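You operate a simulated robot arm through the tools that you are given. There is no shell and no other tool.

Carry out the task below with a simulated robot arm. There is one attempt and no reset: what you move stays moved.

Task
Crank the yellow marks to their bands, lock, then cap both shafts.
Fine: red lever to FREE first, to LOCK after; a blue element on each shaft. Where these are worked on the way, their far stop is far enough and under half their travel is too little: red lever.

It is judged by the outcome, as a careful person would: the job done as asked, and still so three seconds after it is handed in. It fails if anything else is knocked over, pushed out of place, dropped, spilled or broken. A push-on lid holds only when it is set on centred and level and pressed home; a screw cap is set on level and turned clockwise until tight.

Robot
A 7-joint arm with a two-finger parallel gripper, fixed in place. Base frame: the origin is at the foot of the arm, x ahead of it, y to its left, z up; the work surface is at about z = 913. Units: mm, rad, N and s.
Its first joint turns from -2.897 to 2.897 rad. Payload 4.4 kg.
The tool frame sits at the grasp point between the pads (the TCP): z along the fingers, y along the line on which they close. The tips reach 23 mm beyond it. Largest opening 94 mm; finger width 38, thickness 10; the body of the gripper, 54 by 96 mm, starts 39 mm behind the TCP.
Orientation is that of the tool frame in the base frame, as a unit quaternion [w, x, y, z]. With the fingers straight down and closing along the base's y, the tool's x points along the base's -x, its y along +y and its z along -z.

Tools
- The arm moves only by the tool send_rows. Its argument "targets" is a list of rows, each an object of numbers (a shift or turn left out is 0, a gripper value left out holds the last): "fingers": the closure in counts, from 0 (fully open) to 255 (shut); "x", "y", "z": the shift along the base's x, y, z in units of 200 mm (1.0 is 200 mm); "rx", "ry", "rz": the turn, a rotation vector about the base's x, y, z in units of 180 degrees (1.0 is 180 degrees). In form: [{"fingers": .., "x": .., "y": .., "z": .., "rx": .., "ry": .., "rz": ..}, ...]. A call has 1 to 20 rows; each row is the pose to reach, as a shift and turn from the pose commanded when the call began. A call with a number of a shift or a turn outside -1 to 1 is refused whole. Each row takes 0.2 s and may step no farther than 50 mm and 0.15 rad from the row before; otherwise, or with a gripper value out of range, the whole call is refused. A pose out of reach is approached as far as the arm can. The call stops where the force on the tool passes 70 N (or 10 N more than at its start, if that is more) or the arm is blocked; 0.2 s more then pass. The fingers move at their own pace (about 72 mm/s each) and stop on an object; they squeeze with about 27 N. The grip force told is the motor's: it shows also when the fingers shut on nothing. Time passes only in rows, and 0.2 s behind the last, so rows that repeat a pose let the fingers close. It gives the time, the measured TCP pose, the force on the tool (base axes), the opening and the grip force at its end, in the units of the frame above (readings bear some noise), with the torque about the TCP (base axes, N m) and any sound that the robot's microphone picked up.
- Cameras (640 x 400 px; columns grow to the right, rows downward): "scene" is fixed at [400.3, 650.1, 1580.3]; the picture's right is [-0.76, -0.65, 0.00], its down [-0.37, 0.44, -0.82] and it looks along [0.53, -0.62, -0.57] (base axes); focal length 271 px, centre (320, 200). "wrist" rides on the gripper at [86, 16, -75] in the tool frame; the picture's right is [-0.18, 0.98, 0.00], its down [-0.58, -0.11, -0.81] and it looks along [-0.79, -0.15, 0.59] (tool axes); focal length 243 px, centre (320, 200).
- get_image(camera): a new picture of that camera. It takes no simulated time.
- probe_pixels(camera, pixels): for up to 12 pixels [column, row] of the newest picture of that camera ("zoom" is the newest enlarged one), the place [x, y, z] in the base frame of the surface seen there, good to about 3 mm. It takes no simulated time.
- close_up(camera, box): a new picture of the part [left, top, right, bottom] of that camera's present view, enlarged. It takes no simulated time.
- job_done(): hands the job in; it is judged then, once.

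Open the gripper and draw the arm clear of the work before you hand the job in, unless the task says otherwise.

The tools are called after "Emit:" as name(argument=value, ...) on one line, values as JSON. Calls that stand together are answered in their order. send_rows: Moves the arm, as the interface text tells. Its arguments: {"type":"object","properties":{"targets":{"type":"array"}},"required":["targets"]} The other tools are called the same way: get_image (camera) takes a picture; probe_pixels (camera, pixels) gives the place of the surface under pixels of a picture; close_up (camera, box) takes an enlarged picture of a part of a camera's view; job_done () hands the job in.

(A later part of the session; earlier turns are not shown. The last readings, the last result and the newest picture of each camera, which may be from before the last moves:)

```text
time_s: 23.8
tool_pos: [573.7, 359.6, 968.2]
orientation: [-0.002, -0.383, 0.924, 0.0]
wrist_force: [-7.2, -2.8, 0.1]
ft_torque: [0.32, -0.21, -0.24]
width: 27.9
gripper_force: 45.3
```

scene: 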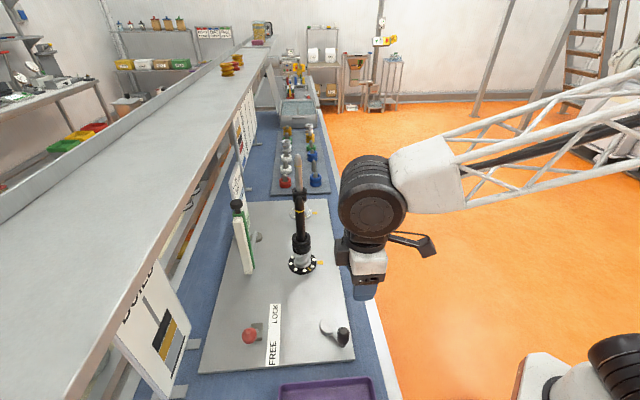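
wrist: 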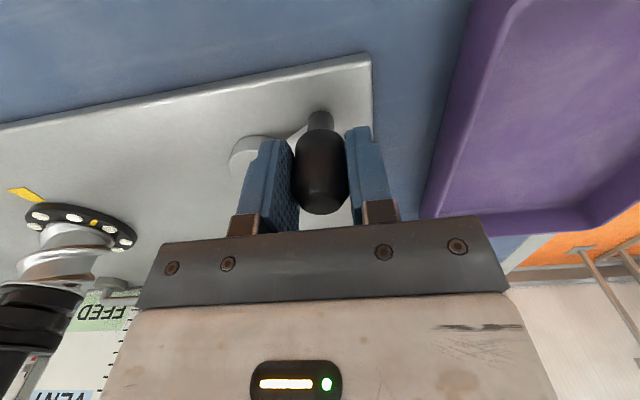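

Residual force is now about 7 N. I turn the crank 10° counter-clockwise (seen from above), turning the gripper with it, to see how the marks respond.

Emit:
send_rows(targets=[{"x": -0.0047, "y": -0.0233, "rz": 0.0278}, {"x": -0.0075, "y": -0.0465, "rz": 0.0556}, {"x": -0.0075, "y": -0.0465, "rz": 0.0556}])

Emit:
close_up(camera="scene", box=[280, 245, 330, 280])

Emit:
get_image(camera="wrist")

```text
time_s: 24.6
tool_pos: [573.3, 350.8, 968.6]
orientation: [-0.001, -0.463, 0.886, 0.0]
wrist_force: [-25.9, 0.0, 7.1]
ft_torque: [-0.6, 0.8, -0.02]
width: 27.9
gripper_force: 44.7
```

```text
11.43 times, centred on (305, 262) of scene
```

zoom: 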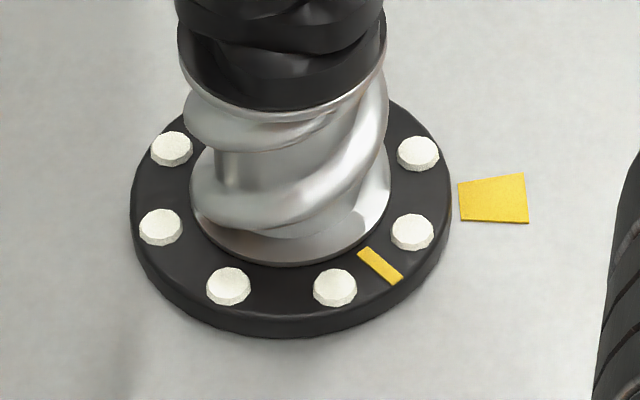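

```text
taken
```

wrist: 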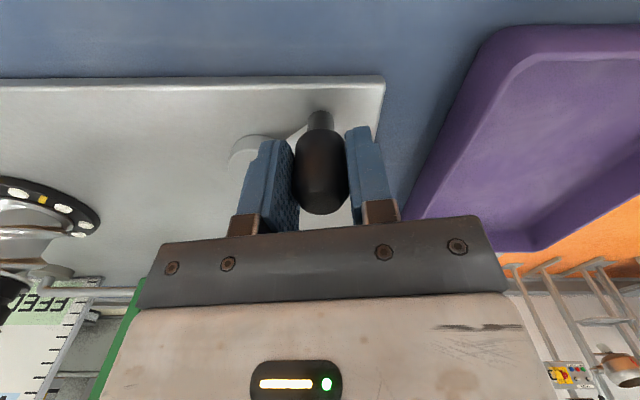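

The mark moves toward its band, roughly 1:1 with the crank. There's a ~26 N radial push outward, so I continue another 15° with a 1.2 mm outward correction.

Emit:
send_rows(targets=[{"x": -0.0066, "y": -0.0237, "rz": 0.0278}, {"x": -0.0052, "y": -0.0479, "rz": 0.0556}, {"x": -0.0016, "y": -0.0719, "rz": 0.0833}, {"x": -0.0016, "y": -0.0719, "rz": 0.0833}])

Emit:
close_up(camera="scene", box=[280, 245, 330, 280])

```text
time_s: 25.6
tool_pos: [573.6, 336.0, 968.7]
orientation: [0.001, -0.573, 0.819, 0.0]
wrist_force: [41.1, 7.1, -24.4]
ft_torque: [0.27, 0.15, -0.01]
width: 28.1
gripper_force: 45.2
```

```text
11.43 times, centred on (305, 262) of scene
```

zoom: 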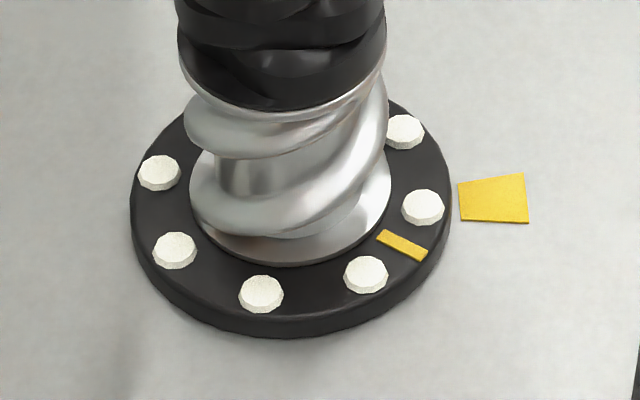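

The mark is now at (402,246) with about 25° cranked. I probe mark ends, dots and band corners to compute the remaining angle.

Emit:
probe_pixels(camera="zoom", pixels=[[405, 132], [423, 207], [366, 275], [262, 294], [175, 250], [159, 172], [386, 238], [419, 254], [463, 188], [519, 179], [523, 219], [465, 217]])

```text
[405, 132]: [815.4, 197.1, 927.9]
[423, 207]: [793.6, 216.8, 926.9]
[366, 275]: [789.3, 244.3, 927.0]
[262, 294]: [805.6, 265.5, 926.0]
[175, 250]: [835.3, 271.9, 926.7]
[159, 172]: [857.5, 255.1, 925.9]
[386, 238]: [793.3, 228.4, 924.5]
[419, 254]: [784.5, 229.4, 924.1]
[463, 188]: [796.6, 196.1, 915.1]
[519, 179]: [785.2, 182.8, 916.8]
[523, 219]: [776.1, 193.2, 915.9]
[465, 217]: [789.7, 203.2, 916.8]
```

Emit:
close_up(camera="scene", box=[280, 195, 330, 230])

Emit:
get_image(camera="wrist")

```text
11.43 times, centred on (305, 212) of scene
```

zoom: 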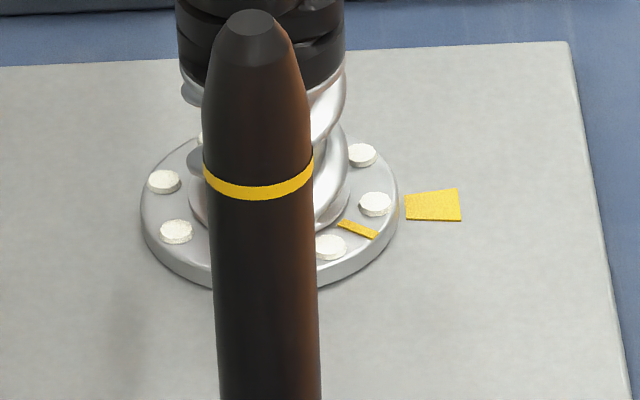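

```text
taken
```

wrist: 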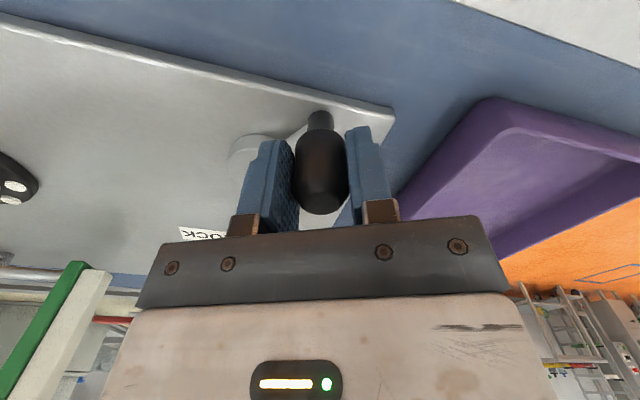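

Disc 1's mark is at ≈188–190° and its band centre ≈226°, so ~37° of disc turn remain. I continue 15° with a refitted crank circle (centre (627.9,345.0), R 54.5).

Emit:
send_rows(targets=[{"x": 0.0074, "y": -0.0228, "rz": 0.0278}, {"x": 0.0144, "y": -0.0455, "rz": 0.0556}, {"x": 0.0234, "y": -0.0676, "rz": 0.0833}, {"x": 0.0234, "y": -0.0676, "rz": 0.0833}])

Emit:
close_up(camera="scene", box=[280, 245, 330, 280])

```text
time_s: 26.6
tool_pos: [578.6, 323.4, 967.4]
orientation: [0.0, -0.675, 0.738, 0.0]
wrist_force: [-1.2, 0.0, -6.4]
ft_torque: [-0.68, 0.25, 0.06]
width: 27.6
gripper_force: 44.8
```

```text
11.43 times, centred on (305, 262) of scene
```

zoom: 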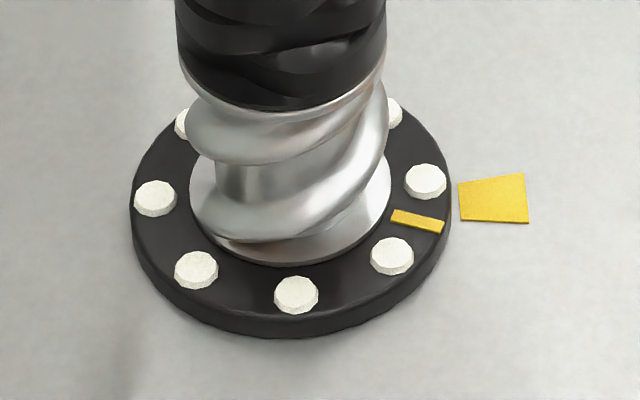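

Forces are near zero, so the circle fit is good. I probe the mark and neighbouring dots.

Emit:
probe_pixels(camera="zoom", pixels=[[425, 181], [392, 256], [296, 295], [195, 270], [155, 198], [396, 215], [438, 226], [417, 220]])

```text
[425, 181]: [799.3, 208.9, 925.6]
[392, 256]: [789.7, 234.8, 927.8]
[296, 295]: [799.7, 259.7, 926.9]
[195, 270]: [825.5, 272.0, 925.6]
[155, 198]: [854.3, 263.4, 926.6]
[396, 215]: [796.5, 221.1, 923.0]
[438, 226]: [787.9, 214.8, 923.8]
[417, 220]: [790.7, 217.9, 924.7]
```

The disc now turns 1:1 with the crank; about 20.5° remain (mark ≈ 206°, band centre ≈ 227°). I turn that much more.

Emit:
send_rows(targets=[{"x": 0.0111, "y": -0.0216, "rz": 0.0283}, {"x": 0.024, "y": -0.0421, "rz": 0.0567}, {"x": 0.0387, "y": -0.0614, "rz": 0.085}, {"x": 0.0554, "y": -0.0796, "rz": 0.1139}, {"x": 0.0554, "y": -0.0796, "rz": 0.1139}])

Emit:
close_up(camera="scene", box=[280, 245, 330, 280])

```text
time_s: 27.8
tool_pos: [588.2, 306.4, 968.3]
orientation: [0.0, 0.796, -0.606, 0.0]
wrist_force: [15.3, 3.4, -1.6]
ft_torque: [0.46, 0.07, -0.42]
width: 27.8
gripper_force: 45.2
```

```text
11.43 times, centred on (305, 262) of scene
```

zoom: 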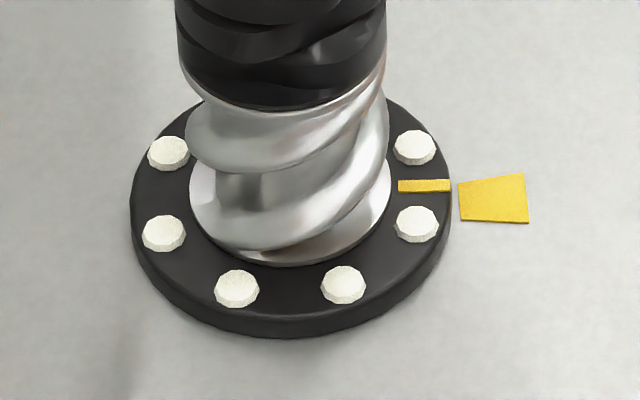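

The mark at (424,185) looks lined up with the band at (493,199); I check with probes of mark, dots, and disc 2.

Emit:
probe_pixels(camera="zoom", pixels=[[424, 185], [404, 186], [444, 185], [415, 148], [416, 224], [343, 285], [237, 289], [163, 233], [168, 153], [463, 200], [493, 199], [522, 199]])

Emit:
close_up(camera="scene", box=[280, 195, 330, 230])

Emit:
probe_pixels(camera="zoom", pixels=[[378, 196], [368, 195], [372, 173], [374, 206], [358, 228], [162, 210], [410, 205], [433, 205], [455, 205]])

```text
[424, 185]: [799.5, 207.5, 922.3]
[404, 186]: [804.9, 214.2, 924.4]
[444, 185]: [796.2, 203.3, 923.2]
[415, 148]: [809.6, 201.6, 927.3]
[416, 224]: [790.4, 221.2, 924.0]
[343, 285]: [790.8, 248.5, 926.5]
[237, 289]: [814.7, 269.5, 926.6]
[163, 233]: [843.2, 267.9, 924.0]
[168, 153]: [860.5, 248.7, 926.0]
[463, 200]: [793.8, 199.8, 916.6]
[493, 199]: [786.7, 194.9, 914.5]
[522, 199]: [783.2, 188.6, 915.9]
```

```text
11.43 times, centred on (305, 212) of scene
```

zoom: 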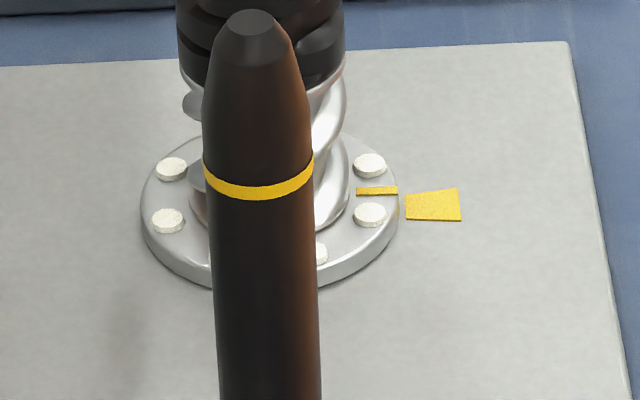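

```text
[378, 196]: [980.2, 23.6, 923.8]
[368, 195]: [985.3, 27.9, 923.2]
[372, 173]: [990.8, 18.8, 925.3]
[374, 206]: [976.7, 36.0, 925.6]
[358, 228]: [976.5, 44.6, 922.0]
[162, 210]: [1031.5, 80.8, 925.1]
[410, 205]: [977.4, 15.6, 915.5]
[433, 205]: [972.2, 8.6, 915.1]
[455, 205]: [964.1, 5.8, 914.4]
```

Disc 1's mark reads ≈226.5° vs band ≈227°, and disc 2's ≈225° vs ≈227°, well within the band width. I release the knob, rise, and check the marks from the wrist camera.

Emit:
send_rows(targets=[{"fingers": 130}, {"fingers": 60}, {"fingers": 60}, {"fingers": 60, "z": 0.15}, {"z": 0.35}, {"z": 0.6}])

Emit:
close_up(camera="scene", box=[280, 245, 330, 280])

Emit:
close_up(camera="scene", box=[280, 195, 330, 230])

```text
time_s: 29.2
tool_pos: [589.6, 307.4, 1089.2]
orientation: [0.0, 0.796, -0.605, -0.001]
wrist_force: [-0.5, 0.1, 0.2]
ft_torque: [-0.05, 0.01, 0.03]
width: 72.1
gripper_force: 0.0
```

```text
11.43 times, centred on (305, 262) of scene
```

zoom: 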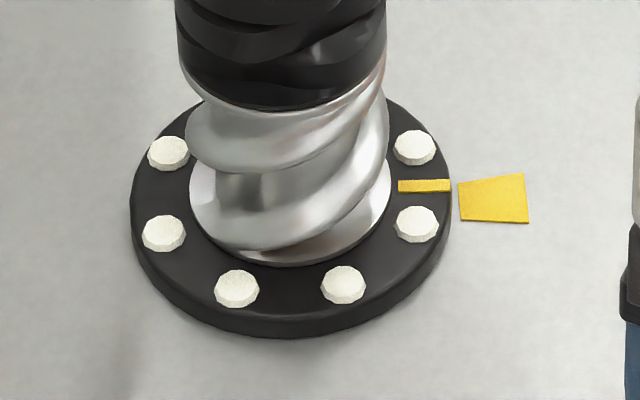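

```text
11.43 times, centred on (305, 212) of scene
```

zoom: 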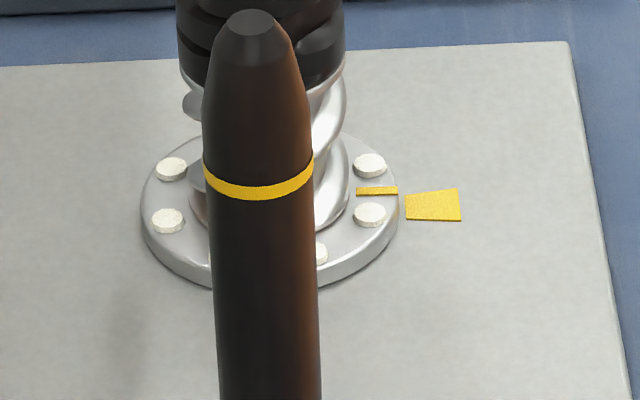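

The marks stayed put after release. I go to a viewpoint in front of shaft 1 (turning back to the 45° orientation) to verify alignment head-on with the wrist camera.

Emit:
send_rows(targets=[{"x": 0.104, "y": -0.099, "z": 0.01, "rz": -0.042}, {"x": 0.209, "y": -0.197, "z": 0.02, "rz": -0.084}, {"x": 0.313, "y": -0.296, "z": 0.03, "rz": -0.126}, {"x": 0.418, "y": -0.395, "z": 0.04, "rz": -0.168}, {"x": 0.522, "y": -0.493, "z": 0.05, "rz": -0.21}, {"x": 0.627, "y": -0.592, "z": 0.06, "rz": -0.252}, {"x": 0.731, "y": -0.691, "z": 0.06, "rz": -0.294}, {"x": 0.836, "y": -0.79, "z": 0.06, "rz": -0.336}])

Emit:
get_image(camera="wrist")

```text
time_s: 31.0
tool_pos: [755.4, 149.5, 1099.9]
orientation: [0.0, -0.382, 0.924, 0.0]
wrist_force: [0.3, -0.2, 0.0]
ft_torque: [-0.02, -0.04, -0.01]
width: 72.0
gripper_force: 0.1
```

```text
taken
```

wrist: 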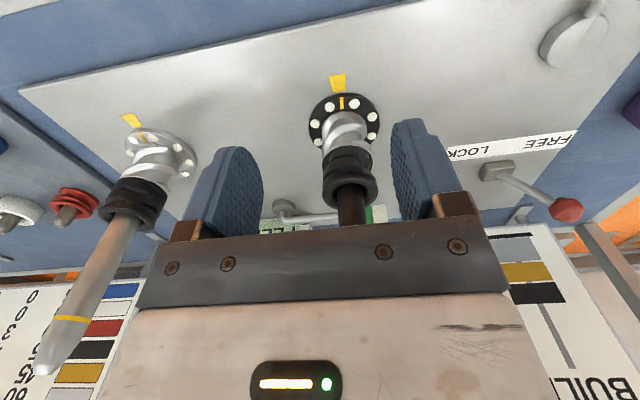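

Emit:
close_up(camera="wrist", box=[295, 60, 395, 130])

Emit:
close_up(camera="wrist", box=[100, 100, 220, 180])

```text
5.71 times, centred on (345, 95) of wrist
```

zoom: 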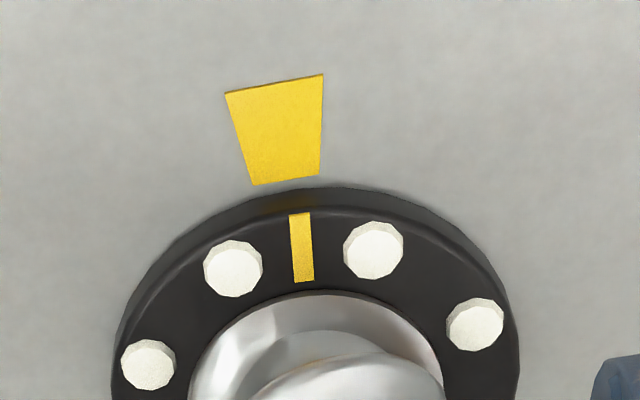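

```text
5.00 times, centred on (160, 140) of wrist
```

zoom: 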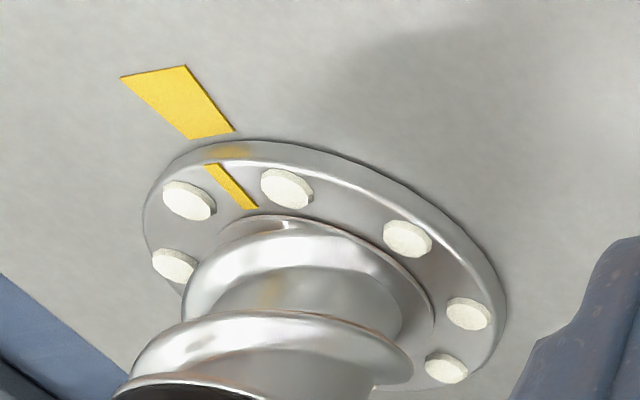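

Head-on, the mark of disc 1 (299,213 in zoom) sits about 3° short of its band's centre line, and disc 2 about 2°; within the band but I prefer centred. I return above the knob with this orientation (fingers close tangentially there) and descend.

Emit:
send_rows(targets=[{"x": -0.167, "y": 0.158}, {"x": -0.334, "y": 0.316}, {"x": -0.502, "y": 0.474}, {"x": -0.669, "y": 0.632}, {"x": -0.836, "y": 0.79}, {"x": -0.836, "y": 0.79, "z": -0.15}, {"x": -0.836, "y": 0.79, "z": -0.35}])

Emit:
get_image(camera="wrist")

```text
time_s: 32.6
tool_pos: [588.6, 309.4, 1034.2]
orientation: [0.001, -0.382, 0.924, 0.0]
wrist_force: [-0.5, 0.5, -0.3]
ft_torque: [0.0, 0.03, -0.01]
width: 71.9
gripper_force: 0.0
```

```text
taken
```

wrist: 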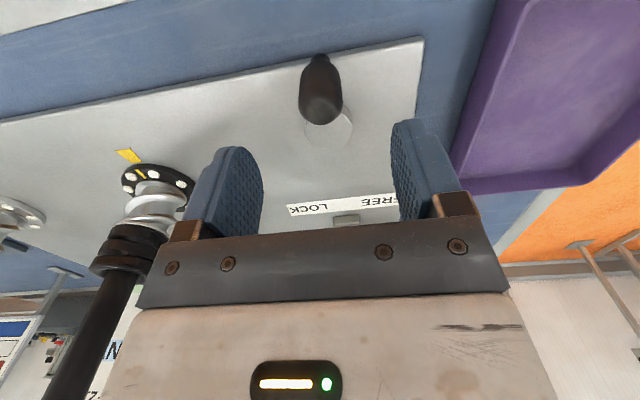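

The knob (320,95) is centred between the fingers. I descend, close, and then move 2.5 mm along the crank's tangent (about +2.6°).

Emit:
send_rows(targets=[{"z": -0.15}, {"z": -0.31}, {"fingers": 255, "z": -0.31}, {"fingers": 255, "z": -0.31}, {"fingers": 255, "z": -0.31}, {"fingers": 255, "z": -0.31}])

Emit:
close_up(camera="scene", box=[280, 245, 330, 280])

```text
time_s: 34.0
tool_pos: [589.3, 307.8, 968.8]
orientation: [0.0, -0.382, 0.924, 0.0]
wrist_force: [3.9, -3.4, -9.0]
ft_torque: [0.73, -0.85, -0.23]
width: 28.1
gripper_force: 45.3
```

```text
11.43 times, centred on (305, 262) of scene
```

zoom: 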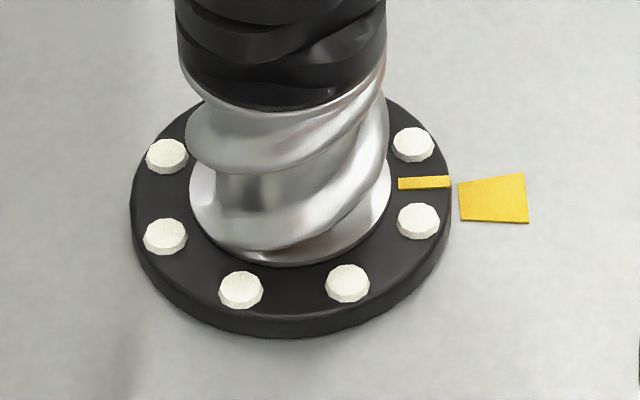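

Closing already advanced the mark about 1.3°. I add ~1.4 mm more along the tangent.

Emit:
send_rows(targets=[{"x": 0.0055, "y": -0.0055}, {"x": 0.0055, "y": -0.0055}])

Emit:
close_up(camera="scene", box=[280, 245, 330, 280])

```text
time_s: 34.6
tool_pos: [590.4, 306.9, 969.2]
orientation: [-0.001, -0.383, 0.924, -0.001]
wrist_force: [-8.8, 3.9, -3.2]
ft_torque: [-0.14, 0.29, 0.44]
width: 27.8
gripper_force: 44.6
```

```text
11.43 times, centred on (305, 262) of scene
```

zoom: 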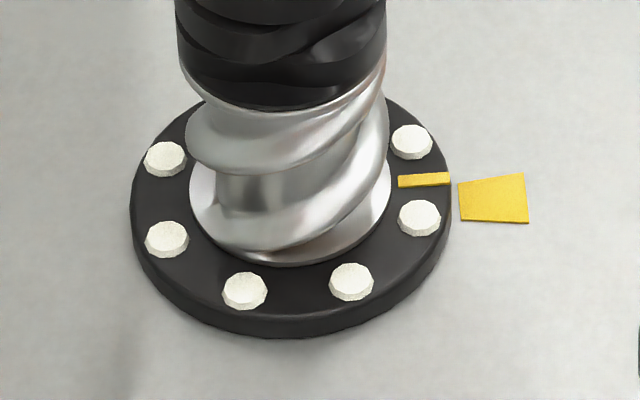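

The mark is now centred on its band (mark at (423,180)). I release the knob, rise, and go toward the lever's front at the FREE position, setting the opening to ~53 mm.

Emit:
send_rows(targets=[{"fingers": 150}, {"fingers": 60}, {"fingers": 60}, {"fingers": 60, "z": 0.2}, {"z": 0.4}, {"z": 0.55}, {"fingers": 110, "x": 0.06, "y": 0.19, "z": 0.55}, {"x": 0.12, "y": 0.38, "z": 0.55}, {"x": 0.18, "y": 0.575, "z": 0.55}])

Emit:
get_image(camera="wrist")

Emit:
close_up(camera="scene", box=[280, 245, 330, 280])

```text
time_s: 36.6
tool_pos: [626.3, 418.9, 1079.3]
orientation: [0.001, -0.383, 0.924, -0.001]
wrist_force: [0.3, -0.1, -0.3]
ft_torque: [-0.03, -0.02, 0.01]
width: 53.5
gripper_force: 0.0
```

```text
taken
```

wrist: 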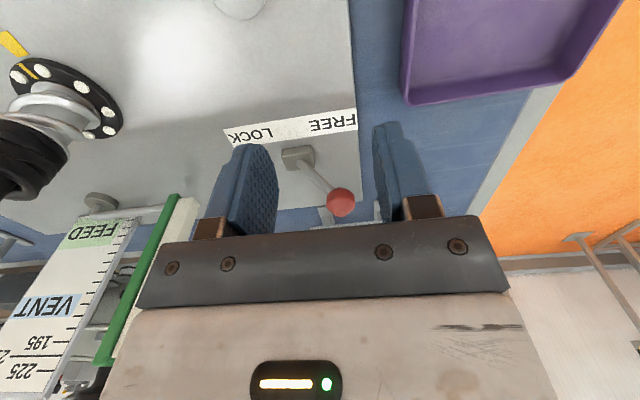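

```text
11.43 times, centred on (305, 262) of scene
```

zoom: 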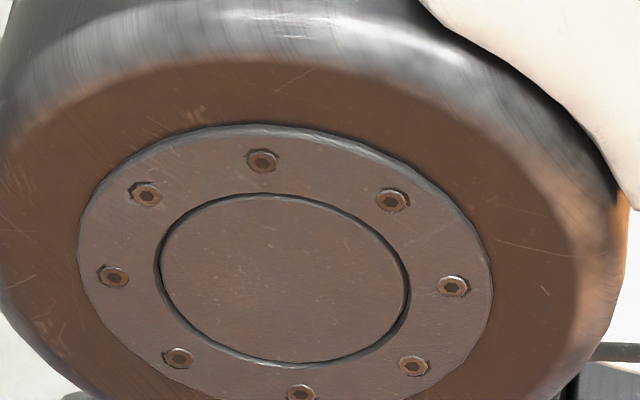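

The ball is at (340,200). I probe it, then descend to z≈1013 and slide in so it lies between the fingers.

Emit:
probe_pixels(camera="wrist", pixels=[[340, 200], [332, 200], [350, 200], [318, 172]])

Emit:
send_rows(targets=[{"z": -0.15}, {"z": -0.325}, {"x": 0.1, "y": 0.1, "z": -0.325}, {"x": 0.2, "y": 0.2, "z": -0.325}, {"x": 0.3, "y": 0.3, "z": -0.325}])

Emit:
get_image(camera="wrist")

```text
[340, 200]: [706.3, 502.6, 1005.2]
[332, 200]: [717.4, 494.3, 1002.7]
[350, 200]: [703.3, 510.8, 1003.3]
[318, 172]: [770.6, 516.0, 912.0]
```

```text
time_s: 37.8
tool_pos: [687.5, 481.6, 1014.3]
orientation: [0.0, -0.383, 0.924, 0.0]
wrist_force: [-1.0, 0.4, 0.1]
ft_torque: [-0.01, 0.02, -0.02]
width: 53.6
gripper_force: 0.0
```

```text
taken
```

wrist: 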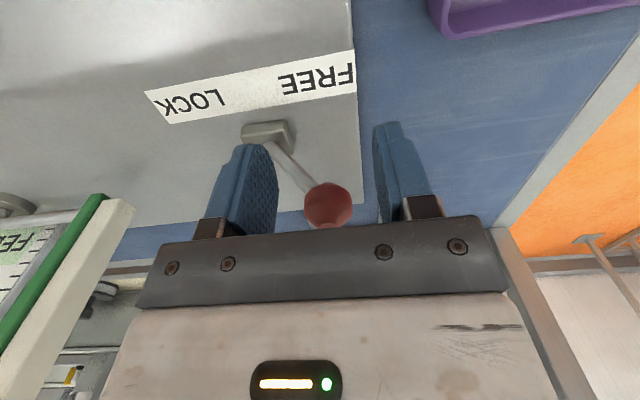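

The ball lines up between the fingers. I slide in the last ~41 mm and push the lever toward LOCK (+x,−y) in small steps.

Emit:
send_rows(targets=[{"x": 0.1, "y": 0.1}, {"x": 0.145, "y": 0.145}, {"x": 0.18, "y": 0.11}, {"x": 0.215, "y": 0.075}, {"x": 0.25, "y": 0.04}, {"x": 0.285, "y": 0.005}, {"x": 0.32, "y": -0.03}, {"x": 0.355, "y": -0.065}, {"x": 0.39, "y": -0.1}])

Emit:
get_image(camera="wrist")

```text
time_s: 39.8
tool_pos: [764.5, 460.0, 1013.7]
orientation: [0.0, -0.383, 0.924, 0.0]
wrist_force: [0.0, -0.2, -0.6]
ft_torque: [0.01, -0.02, -0.01]
width: 53.6
gripper_force: 0.3
```

```text
taken
```

wrist: 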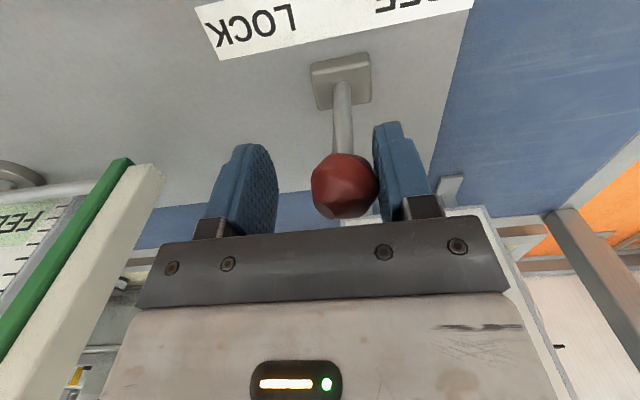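

The lever is about upright, pushed by the right-hand finger. I continue toward LOCK, slowly.

Emit:
send_rows(targets=[{"x": 0.03, "y": -0.03}, {"x": 0.06, "y": -0.06}, {"x": 0.09, "y": -0.09}, {"x": 0.12, "y": -0.12}, {"x": 0.14, "y": -0.14}, {"x": 0.15, "y": -0.15}])

Emit:
get_image(camera="wrist")

Emit:
get_image(camera="scene")

```text
time_s: 41.2
tool_pos: [794.7, 430.8, 1013.9]
orientation: [0.0, -0.382, 0.924, 0.0]
wrist_force: [-0.5, 0.3, -0.3]
ft_torque: [0.0, -0.01, -0.01]
width: 53.5
gripper_force: 0.0
```

```text
taken
```

wrist: 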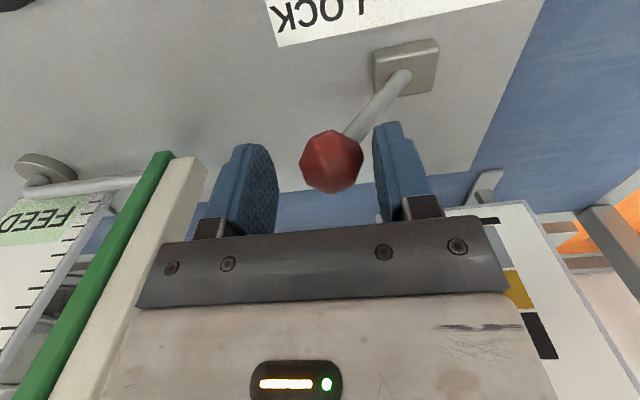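

```text
taken
```

scene: 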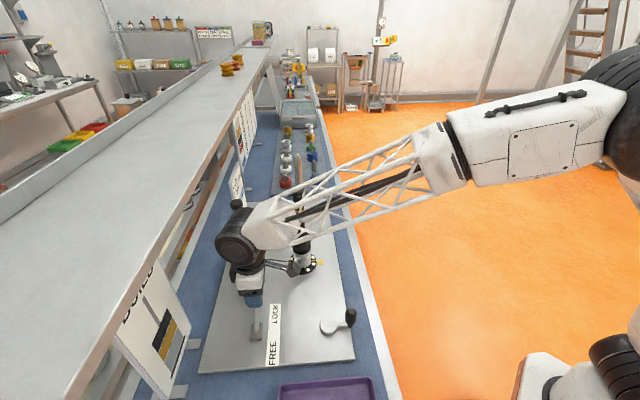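

The ball has gone over to the LOCK side. I nudge a few more millimetres to confirm it is at its stop.

Emit:
send_rows(targets=[{"x": 0.01, "y": -0.01}, {"x": 0.02, "y": -0.02}, {"x": 0.03, "y": -0.03}, {"x": 0.03, "y": -0.03}])

Emit:
get_image(camera="wrist")

```text
time_s: 42.2
tool_pos: [799.6, 424.8, 1013.4]
orientation: [0.001, -0.383, 0.924, 0.0]
wrist_force: [-5.6, 9.9, -0.7]
ft_torque: [0.14, 0.06, -0.07]
width: 58.1
gripper_force: 5.0
```

```text
taken
```

wrist: 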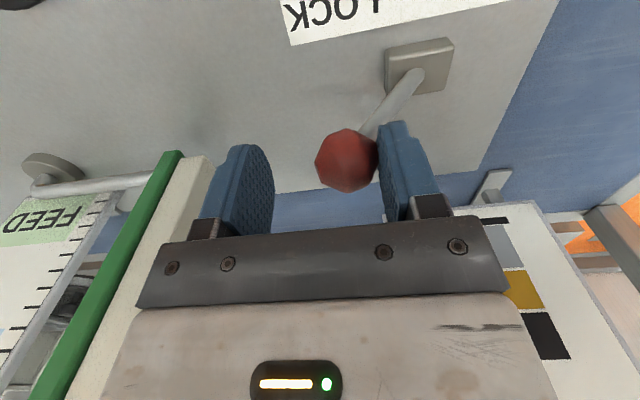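

About 11 N reaction shows the lever against its LOCK stop. I back off, withdraw toward the base and rise.

Emit:
send_rows(targets=[{"x": -0.025, "y": 0.025}, {"x": -0.15, "y": -0.1}, {"x": -0.3, "y": -0.25}, {"x": -0.45, "y": -0.4}, {"x": -0.6, "y": -0.55, "z": 0.1}, {"x": -0.7, "y": -0.65, "z": 0.3}, {"x": -0.75, "y": -0.75, "z": 0.5}, {"x": -0.8, "y": -0.85, "z": 0.7}, {"x": -0.85, "y": -0.95, "z": 0.9}])

Emit:
get_image(camera="wrist")

Emit:
get_image(camera="scene")

```text
time_s: 44.2
tool_pos: [630.6, 233.3, 1193.3]
orientation: [0.0, -0.382, 0.924, -0.001]
wrist_force: [-0.8, -0.4, -1.5]
ft_torque: [-0.01, 0.01, 0.0]
width: 53.6
gripper_force: 0.1
```

```text
taken
```

wrist: 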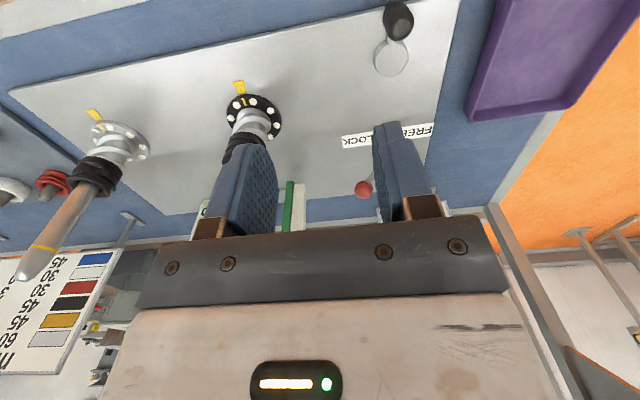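

```text
taken
```

scene: 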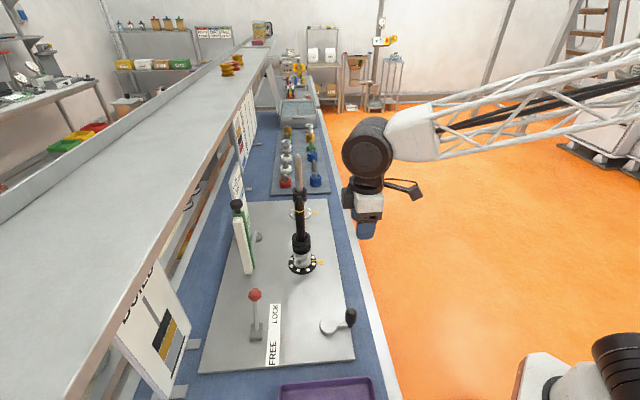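

The lever is back at LOCK (ball (255,294)). I check the marks after locking.

Emit:
close_up(camera="scene", box=[280, 245, 330, 280])

Emit:
close_up(camera="wrist", box=[70, 70, 290, 180])

Emit:
close_up(camera="scene", box=[280, 195, 330, 230])

```text
11.43 times, centred on (305, 262) of scene
```

zoom: 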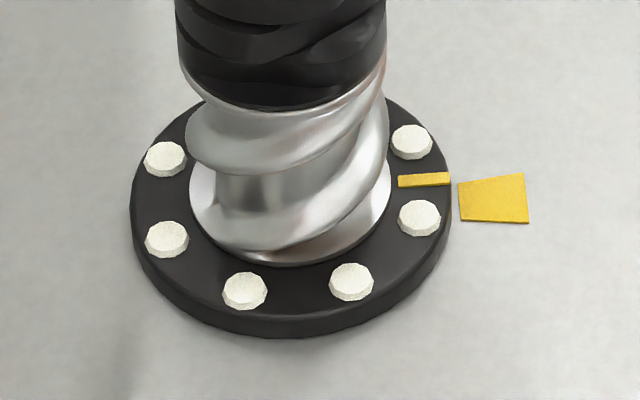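

```text
2.91 times, centred on (180, 125) of wrist
```

zoom: 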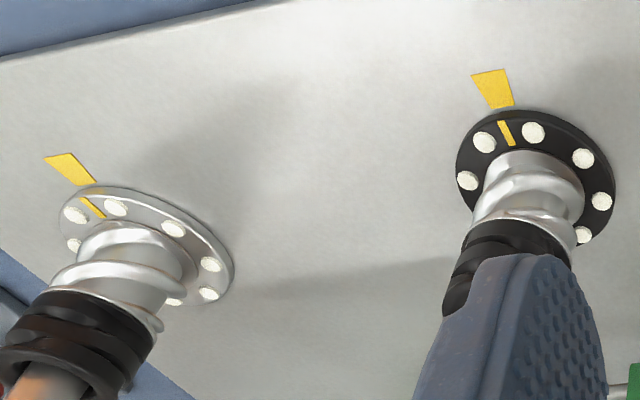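

```text
11.43 times, centred on (305, 212) of scene
```

zoom: 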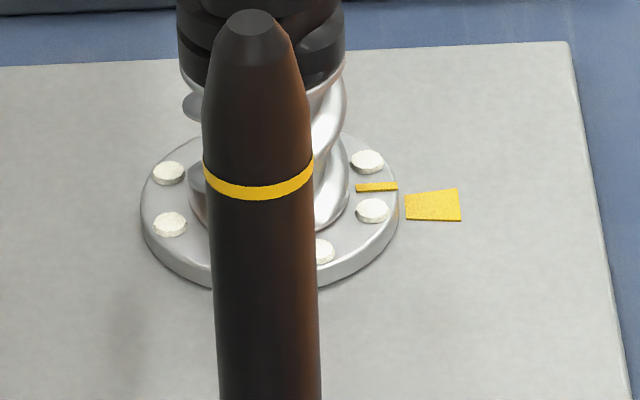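

Both marks sit on their bands and the lever is locked. Next the caps: I turn the tool toward the rack's bearing and move out to the right to test the reach with a tilted tool.

Emit:
send_rows(targets=[{"fingers": 0, "x": 0.107, "y": -0.136, "z": 0.05, "rz": -0.042}, {"x": 0.214, "y": -0.271, "z": 0.1, "rz": -0.084}, {"x": 0.321, "y": -0.407, "z": 0.15, "rz": -0.126}, {"x": 0.429, "y": -0.543, "z": 0.2, "rz": -0.168}, {"x": 0.536, "y": -0.679, "z": 0.25, "rz": -0.21}, {"x": 0.643, "y": -0.814, "z": 0.285, "rz": -0.252}, {"x": 0.75, "y": -0.95, "z": 0.285, "rz": -0.294}])

Emit:
get_image(camera="wrist")

```text
time_s: 45.8
tool_pos: [781.1, 43.2, 1250.8]
orientation: [-0.001, 0.07, 0.998, -0.001]
wrist_force: [0.3, -0.2, -0.4]
ft_torque: [0.03, -0.01, 0.01]
width: 94.1
gripper_force: 0.1
```

```text
taken
```

wrist: 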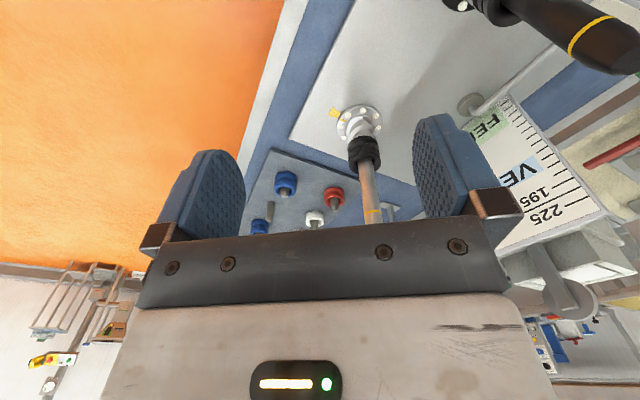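

Free space here. I tilt the tool 45° outward (about its finger-closing axis) while moving toward the rack's bearing.

Emit:
send_rows(targets=[{"x": 0.08, "y": -0.08, "rx": -0.0058, "ry": -0.0413}, {"x": 0.16, "y": -0.17, "rx": -0.0115, "ry": -0.0825}, {"x": 0.25, "y": -0.25, "rx": -0.0173, "ry": -0.1238}, {"x": 0.33, "y": -0.33, "rx": -0.023, "ry": -0.1651}, {"x": 0.42, "y": -0.42, "rx": -0.0288, "ry": -0.2063}, {"x": 0.5, "y": -0.5, "rx": -0.0345, "ry": -0.2476}])

Emit:
get_image(camera="wrist")

Emit:
get_image(camera="scene")

```text
time_s: 47.2
tool_pos: [879.9, -55.8, 1251.0]
orientation: [0.382, 0.063, 0.922, -0.026]
wrist_force: [1.3, 0.3, 0.1]
ft_torque: [0.01, 0.0, 0.02]
width: 93.8
gripper_force: 0.1
```

```text
taken
```

wrist: 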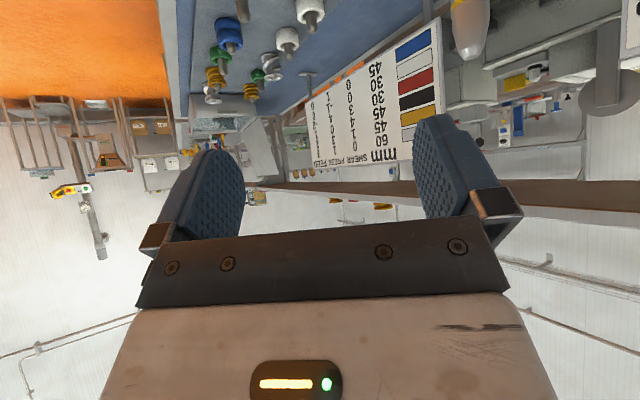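

```text
taken
```

scene: 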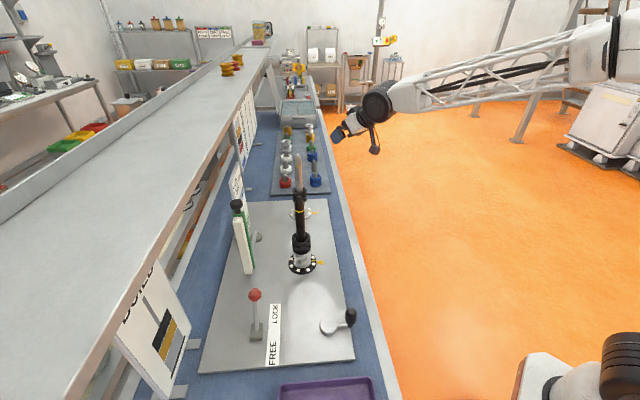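

The tilt is fine. I extend outward toward the first blue ring at safe height to test reach.

Emit:
send_rows(targets=[{"x": 0.15, "y": -0.067, "z": -0.04}, {"x": 0.3, "y": -0.133, "z": -0.08}, {"x": 0.45, "y": -0.2, "z": -0.125}, {"x": 0.6, "y": -0.267, "z": -0.17}, {"x": 0.75, "y": -0.333, "z": -0.21}, {"x": 0.9, "y": -0.4, "z": -0.25}])

Emit:
get_image(camera="wrist")

Emit:
get_image(camera="scene")

```text
time_s: 48.6
tool_pos: [1058.3, -135.6, 1201.3]
orientation: [0.383, 0.064, 0.921, -0.026]
wrist_force: [0.5, 0.1, 1.2]
ft_torque: [-0.04, 0.02, 0.04]
width: 93.7
gripper_force: 0.1
```

```text
taken
```

wrist: 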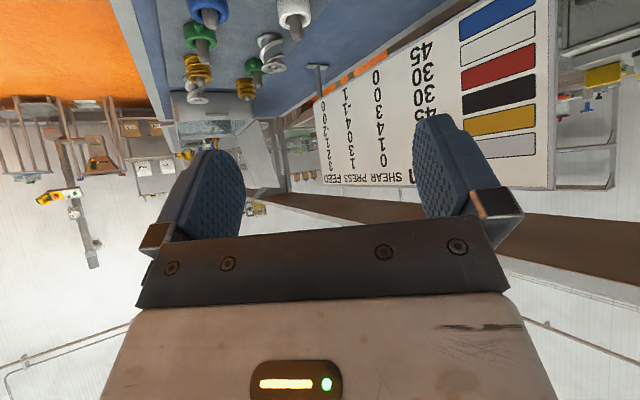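

```text
taken
```

scene: 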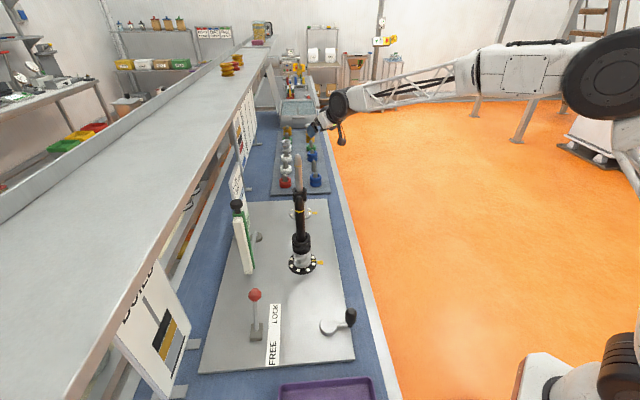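

It reaches 1067 mm easily and the elbow is still bent. I extend further toward the second blue ring's position to see whether that is reachable too.

Emit:
send_rows(targets=[{"x": 0.15, "y": -0.1, "z": -0.03}, {"x": 0.3, "y": -0.2, "z": -0.07}, {"x": 0.45, "y": -0.3, "z": -0.1}, {"x": 0.6, "y": -0.4, "z": -0.13}, {"x": 0.75, "y": -0.5, "z": -0.17}, {"x": 0.9, "y": -0.6, "z": -0.2}])

Emit:
get_image(camera="wrist")

Emit:
get_image(camera="scene")

```text
time_s: 50.0
tool_pos: [1242.1, -256.4, 1163.0]
orientation: [0.383, 0.063, 0.921, -0.027]
wrist_force: [-0.1, 0.5, 1.0]
ft_torque: [-0.01, 0.02, 0.03]
width: 93.6
gripper_force: 0.0
```

```text
taken
```

wrist: 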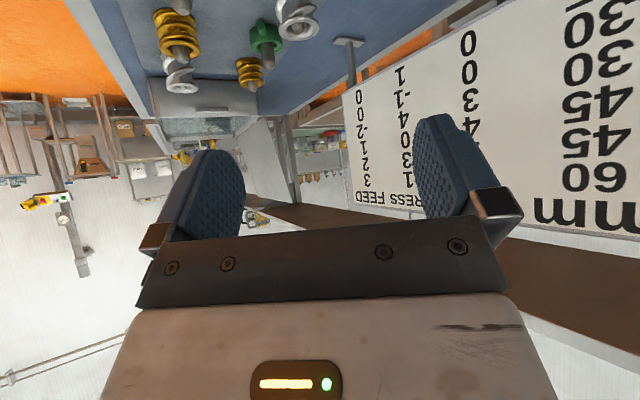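

```text
taken
```

scene: 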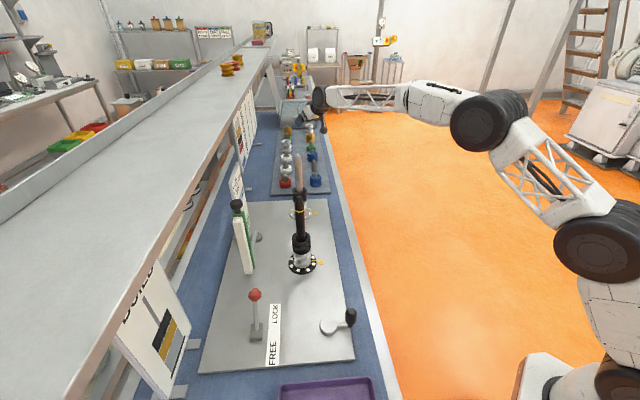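

The arm reaches 1268 mm from its base with the 45° tilt, so both blue rings look reachable. I probe the bench's front edge near the rack to see how much room the wrist camera has.

Emit:
probe_pixels(camera="scene", pixels=[[336, 200], [341, 200], [346, 200], [330, 170], [333, 175], [337, 180], [352, 230], [358, 230], [364, 230], [327, 150], [322, 195], [328, 195]])

Emit:
close_up(camera="scene", box=[270, 90, 370, 200])

```text
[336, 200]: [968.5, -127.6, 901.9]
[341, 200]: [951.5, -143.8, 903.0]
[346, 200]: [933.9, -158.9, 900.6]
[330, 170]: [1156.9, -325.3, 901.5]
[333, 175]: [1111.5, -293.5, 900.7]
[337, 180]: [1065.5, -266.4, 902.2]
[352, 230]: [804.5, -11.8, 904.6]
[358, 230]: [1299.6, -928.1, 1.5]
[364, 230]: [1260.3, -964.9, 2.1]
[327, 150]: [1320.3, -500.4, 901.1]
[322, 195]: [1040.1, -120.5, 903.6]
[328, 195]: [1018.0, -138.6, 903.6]
```

```text
3.64 times, centred on (320, 145) of scene
```

zoom: 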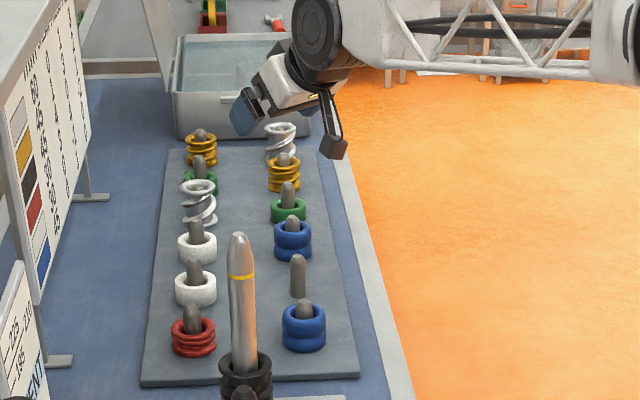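

The bench surface near the rack is z≈902 with its front edge near 550 mm along the depth axis, leaving room for the camera. I pull back, yaw the tool to about 20°, and prepare a 50° tilt approach to the nearer blue ring.

Emit:
send_rows(targets=[{"x": -0.2, "y": 0.05, "rz": 0.031}, {"x": -0.4, "y": 0.1, "rz": 0.062}, {"x": -0.6, "y": 0.15, "rz": 0.093}, {"x": -0.8, "y": 0.2, "rz": 0.124}, {"x": -1.0, "y": 0.25, "rz": 0.1551}])

Emit:
send_rows(targets=[{"x": -0.1, "y": 0.02, "z": -0.2, "rx": 0.0095, "ry": -0.0261}, {"x": -0.21, "y": 0.04, "z": -0.4, "rx": 0.0095, "ry": -0.0261}, {"x": -0.21, "y": 0.04, "z": -0.55, "rx": 0.0095, "ry": -0.0261}])

Emit:
get_image(camera="wrist")

Emit:
close_up(camera="scene", box=[270, 110, 370, 200])

```text
time_s: 51.2
tool_pos: [1038.9, -204.4, 1159.4]
orientation: [0.377, -0.16, 0.91, 0.066]
wrist_force: [1.0, -0.1, -0.9]
ft_torque: [0.02, -0.01, -0.02]
width: 94.2
gripper_force: 0.2
```

```text
time_s: 52.0
tool_pos: [998.9, -195.9, 1051.6]
orientation: [0.417, -0.157, 0.892, 0.072]
wrist_force: [0.2, 0.4, 0.9]
ft_torque: [-0.03, 0.01, 0.02]
width: 94.1
gripper_force: 0.0
```

```text
taken
```

wrist: 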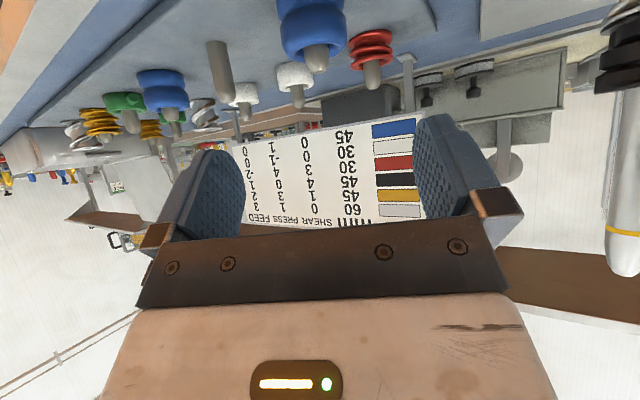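

```text
4.44 times, centred on (320, 155) of scene
```

zoom: 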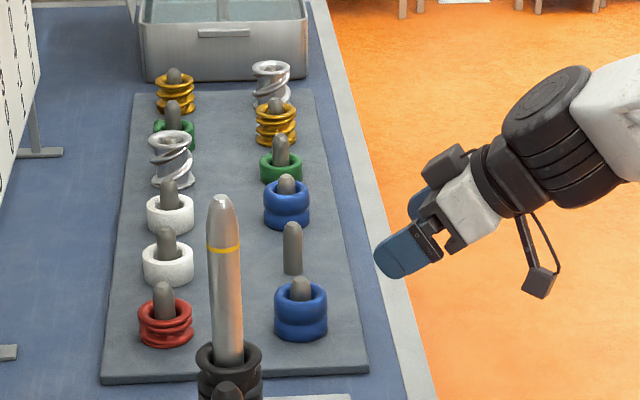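

Blue ring 1 is at (315,25) in the wrist view with its peg tip at (315,58). I probe it for a refined position, and the second ring at (165,88).

Emit:
probe_pixels(camera="wrist", pixels=[[312, 20], [315, 45], [317, 65], [285, 20], [340, 18], [312, 5], [165, 90], [145, 90], [185, 90], [168, 110], [165, 78], [215, 70]])

Emit:
close_up(camera="wrist", box=[230, 0, 400, 100])

```text
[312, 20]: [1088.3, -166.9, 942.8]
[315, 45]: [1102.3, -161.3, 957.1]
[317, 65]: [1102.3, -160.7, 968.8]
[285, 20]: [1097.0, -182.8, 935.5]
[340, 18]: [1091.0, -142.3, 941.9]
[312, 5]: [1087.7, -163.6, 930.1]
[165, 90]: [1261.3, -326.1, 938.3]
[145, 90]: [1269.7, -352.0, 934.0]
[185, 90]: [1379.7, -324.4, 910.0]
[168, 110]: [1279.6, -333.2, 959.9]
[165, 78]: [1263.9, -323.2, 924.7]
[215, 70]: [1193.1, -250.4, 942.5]
```

```text
3.76 times, centred on (315, 50) of wrist
```

zoom: 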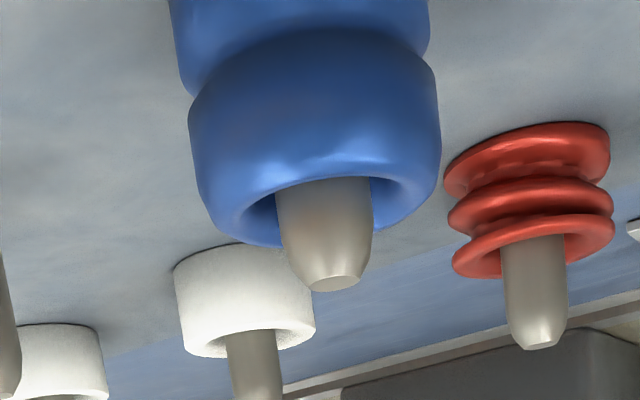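

Axis of ring 1 ≈ (1113,−157.5), ring 2 ≈ (1289,−335). I approach ring 1 along the tool axis two thirds of the way with fingers fully open.

Emit:
send_rows(targets=[{"fingers": 0, "x": 0.12, "y": 0.042, "z": -0.107}, {"x": 0.24, "y": 0.084, "z": -0.214}, {"x": 0.36, "y": 0.126, "z": -0.321}])

Emit:
get_image(camera="wrist")

Emit:
close_up(camera="scene", box=[280, 130, 370, 200])

```text
time_s: 52.8
tool_pos: [1070.9, -170.7, 983.8]
orientation: [0.417, -0.157, 0.892, 0.073]
wrist_force: [0.2, 0.0, 0.7]
ft_torque: [-0.01, 0.1, 0.0]
width: 94.0
gripper_force: 0.1
```

```text
taken
```

wrist: 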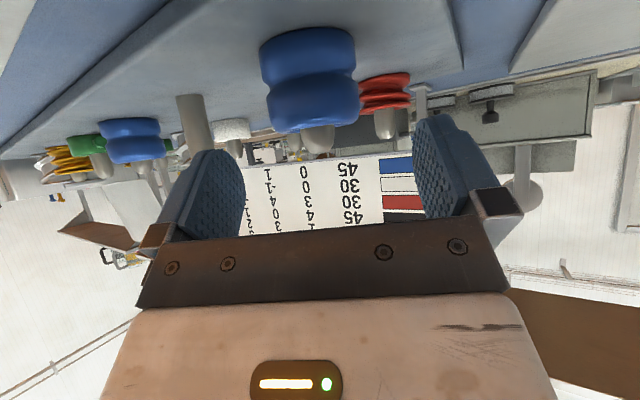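

```text
5.71 times, centred on (325, 165) of scene
```

zoom: 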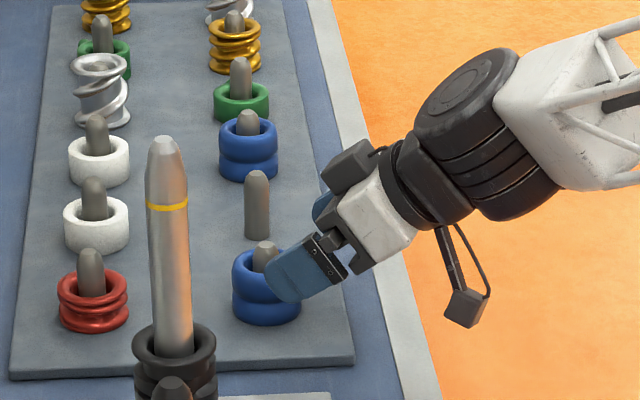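

Ring 1 appears slightly left of the finger mid-plane (col ≈311 vs 320). I probe its edges and peg to refine the sideways offset.

Emit:
probe_pixels(camera="wrist", pixels=[[272, 100], [290, 100], [311, 100], [335, 100], [352, 100], [318, 135], [308, 50], [235, 165], [425, 140], [318, 145]])

Emit:
close_up(camera="wrist", box=[220, 10, 420, 160])

```text
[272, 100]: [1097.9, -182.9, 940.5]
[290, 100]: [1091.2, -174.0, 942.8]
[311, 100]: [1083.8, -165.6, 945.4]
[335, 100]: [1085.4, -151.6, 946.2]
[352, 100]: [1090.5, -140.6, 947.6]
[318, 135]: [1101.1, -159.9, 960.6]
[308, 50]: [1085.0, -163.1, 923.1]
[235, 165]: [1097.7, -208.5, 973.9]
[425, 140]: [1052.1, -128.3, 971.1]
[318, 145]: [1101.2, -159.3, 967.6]
```

```text
2.67 times, centred on (320, 85) of wrist
```

zoom: 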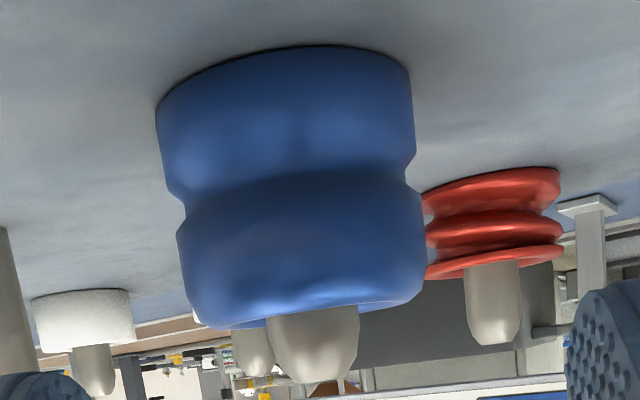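

By the probes the ring is within ~2 mm of the finger mid-plane; I include a ~2.5 mm sideways correction and go in to the grasp pose, then check before closing.

Emit:
send_rows(targets=[{"x": 0.062, "y": 0.0174, "z": -0.055}, {"x": 0.124, "y": 0.0347, "z": -0.11}, {"x": 0.1855, "y": 0.052, "z": -0.164}])

Emit:
get_image(camera="wrist")

Emit:
close_up(camera="scene", box=[280, 140, 370, 210])

```text
time_s: 53.6
tool_pos: [1108.8, -160.9, 953.6]
orientation: [0.417, -0.157, 0.892, 0.072]
wrist_force: [-0.6, -0.4, 0.3]
ft_torque: [-0.03, 0.0, 0.01]
width: 94.1
gripper_force: 0.1
```

```text
taken
```

wrist: 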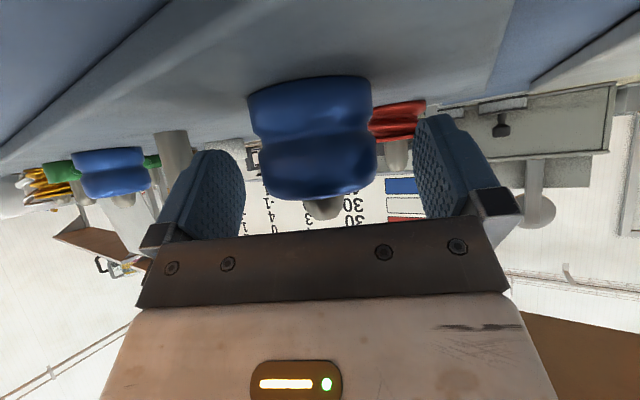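

```text
5.71 times, centred on (325, 175) of scene
```

zoom: 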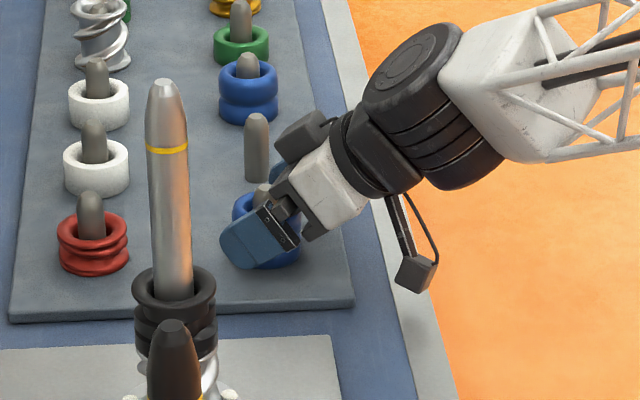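

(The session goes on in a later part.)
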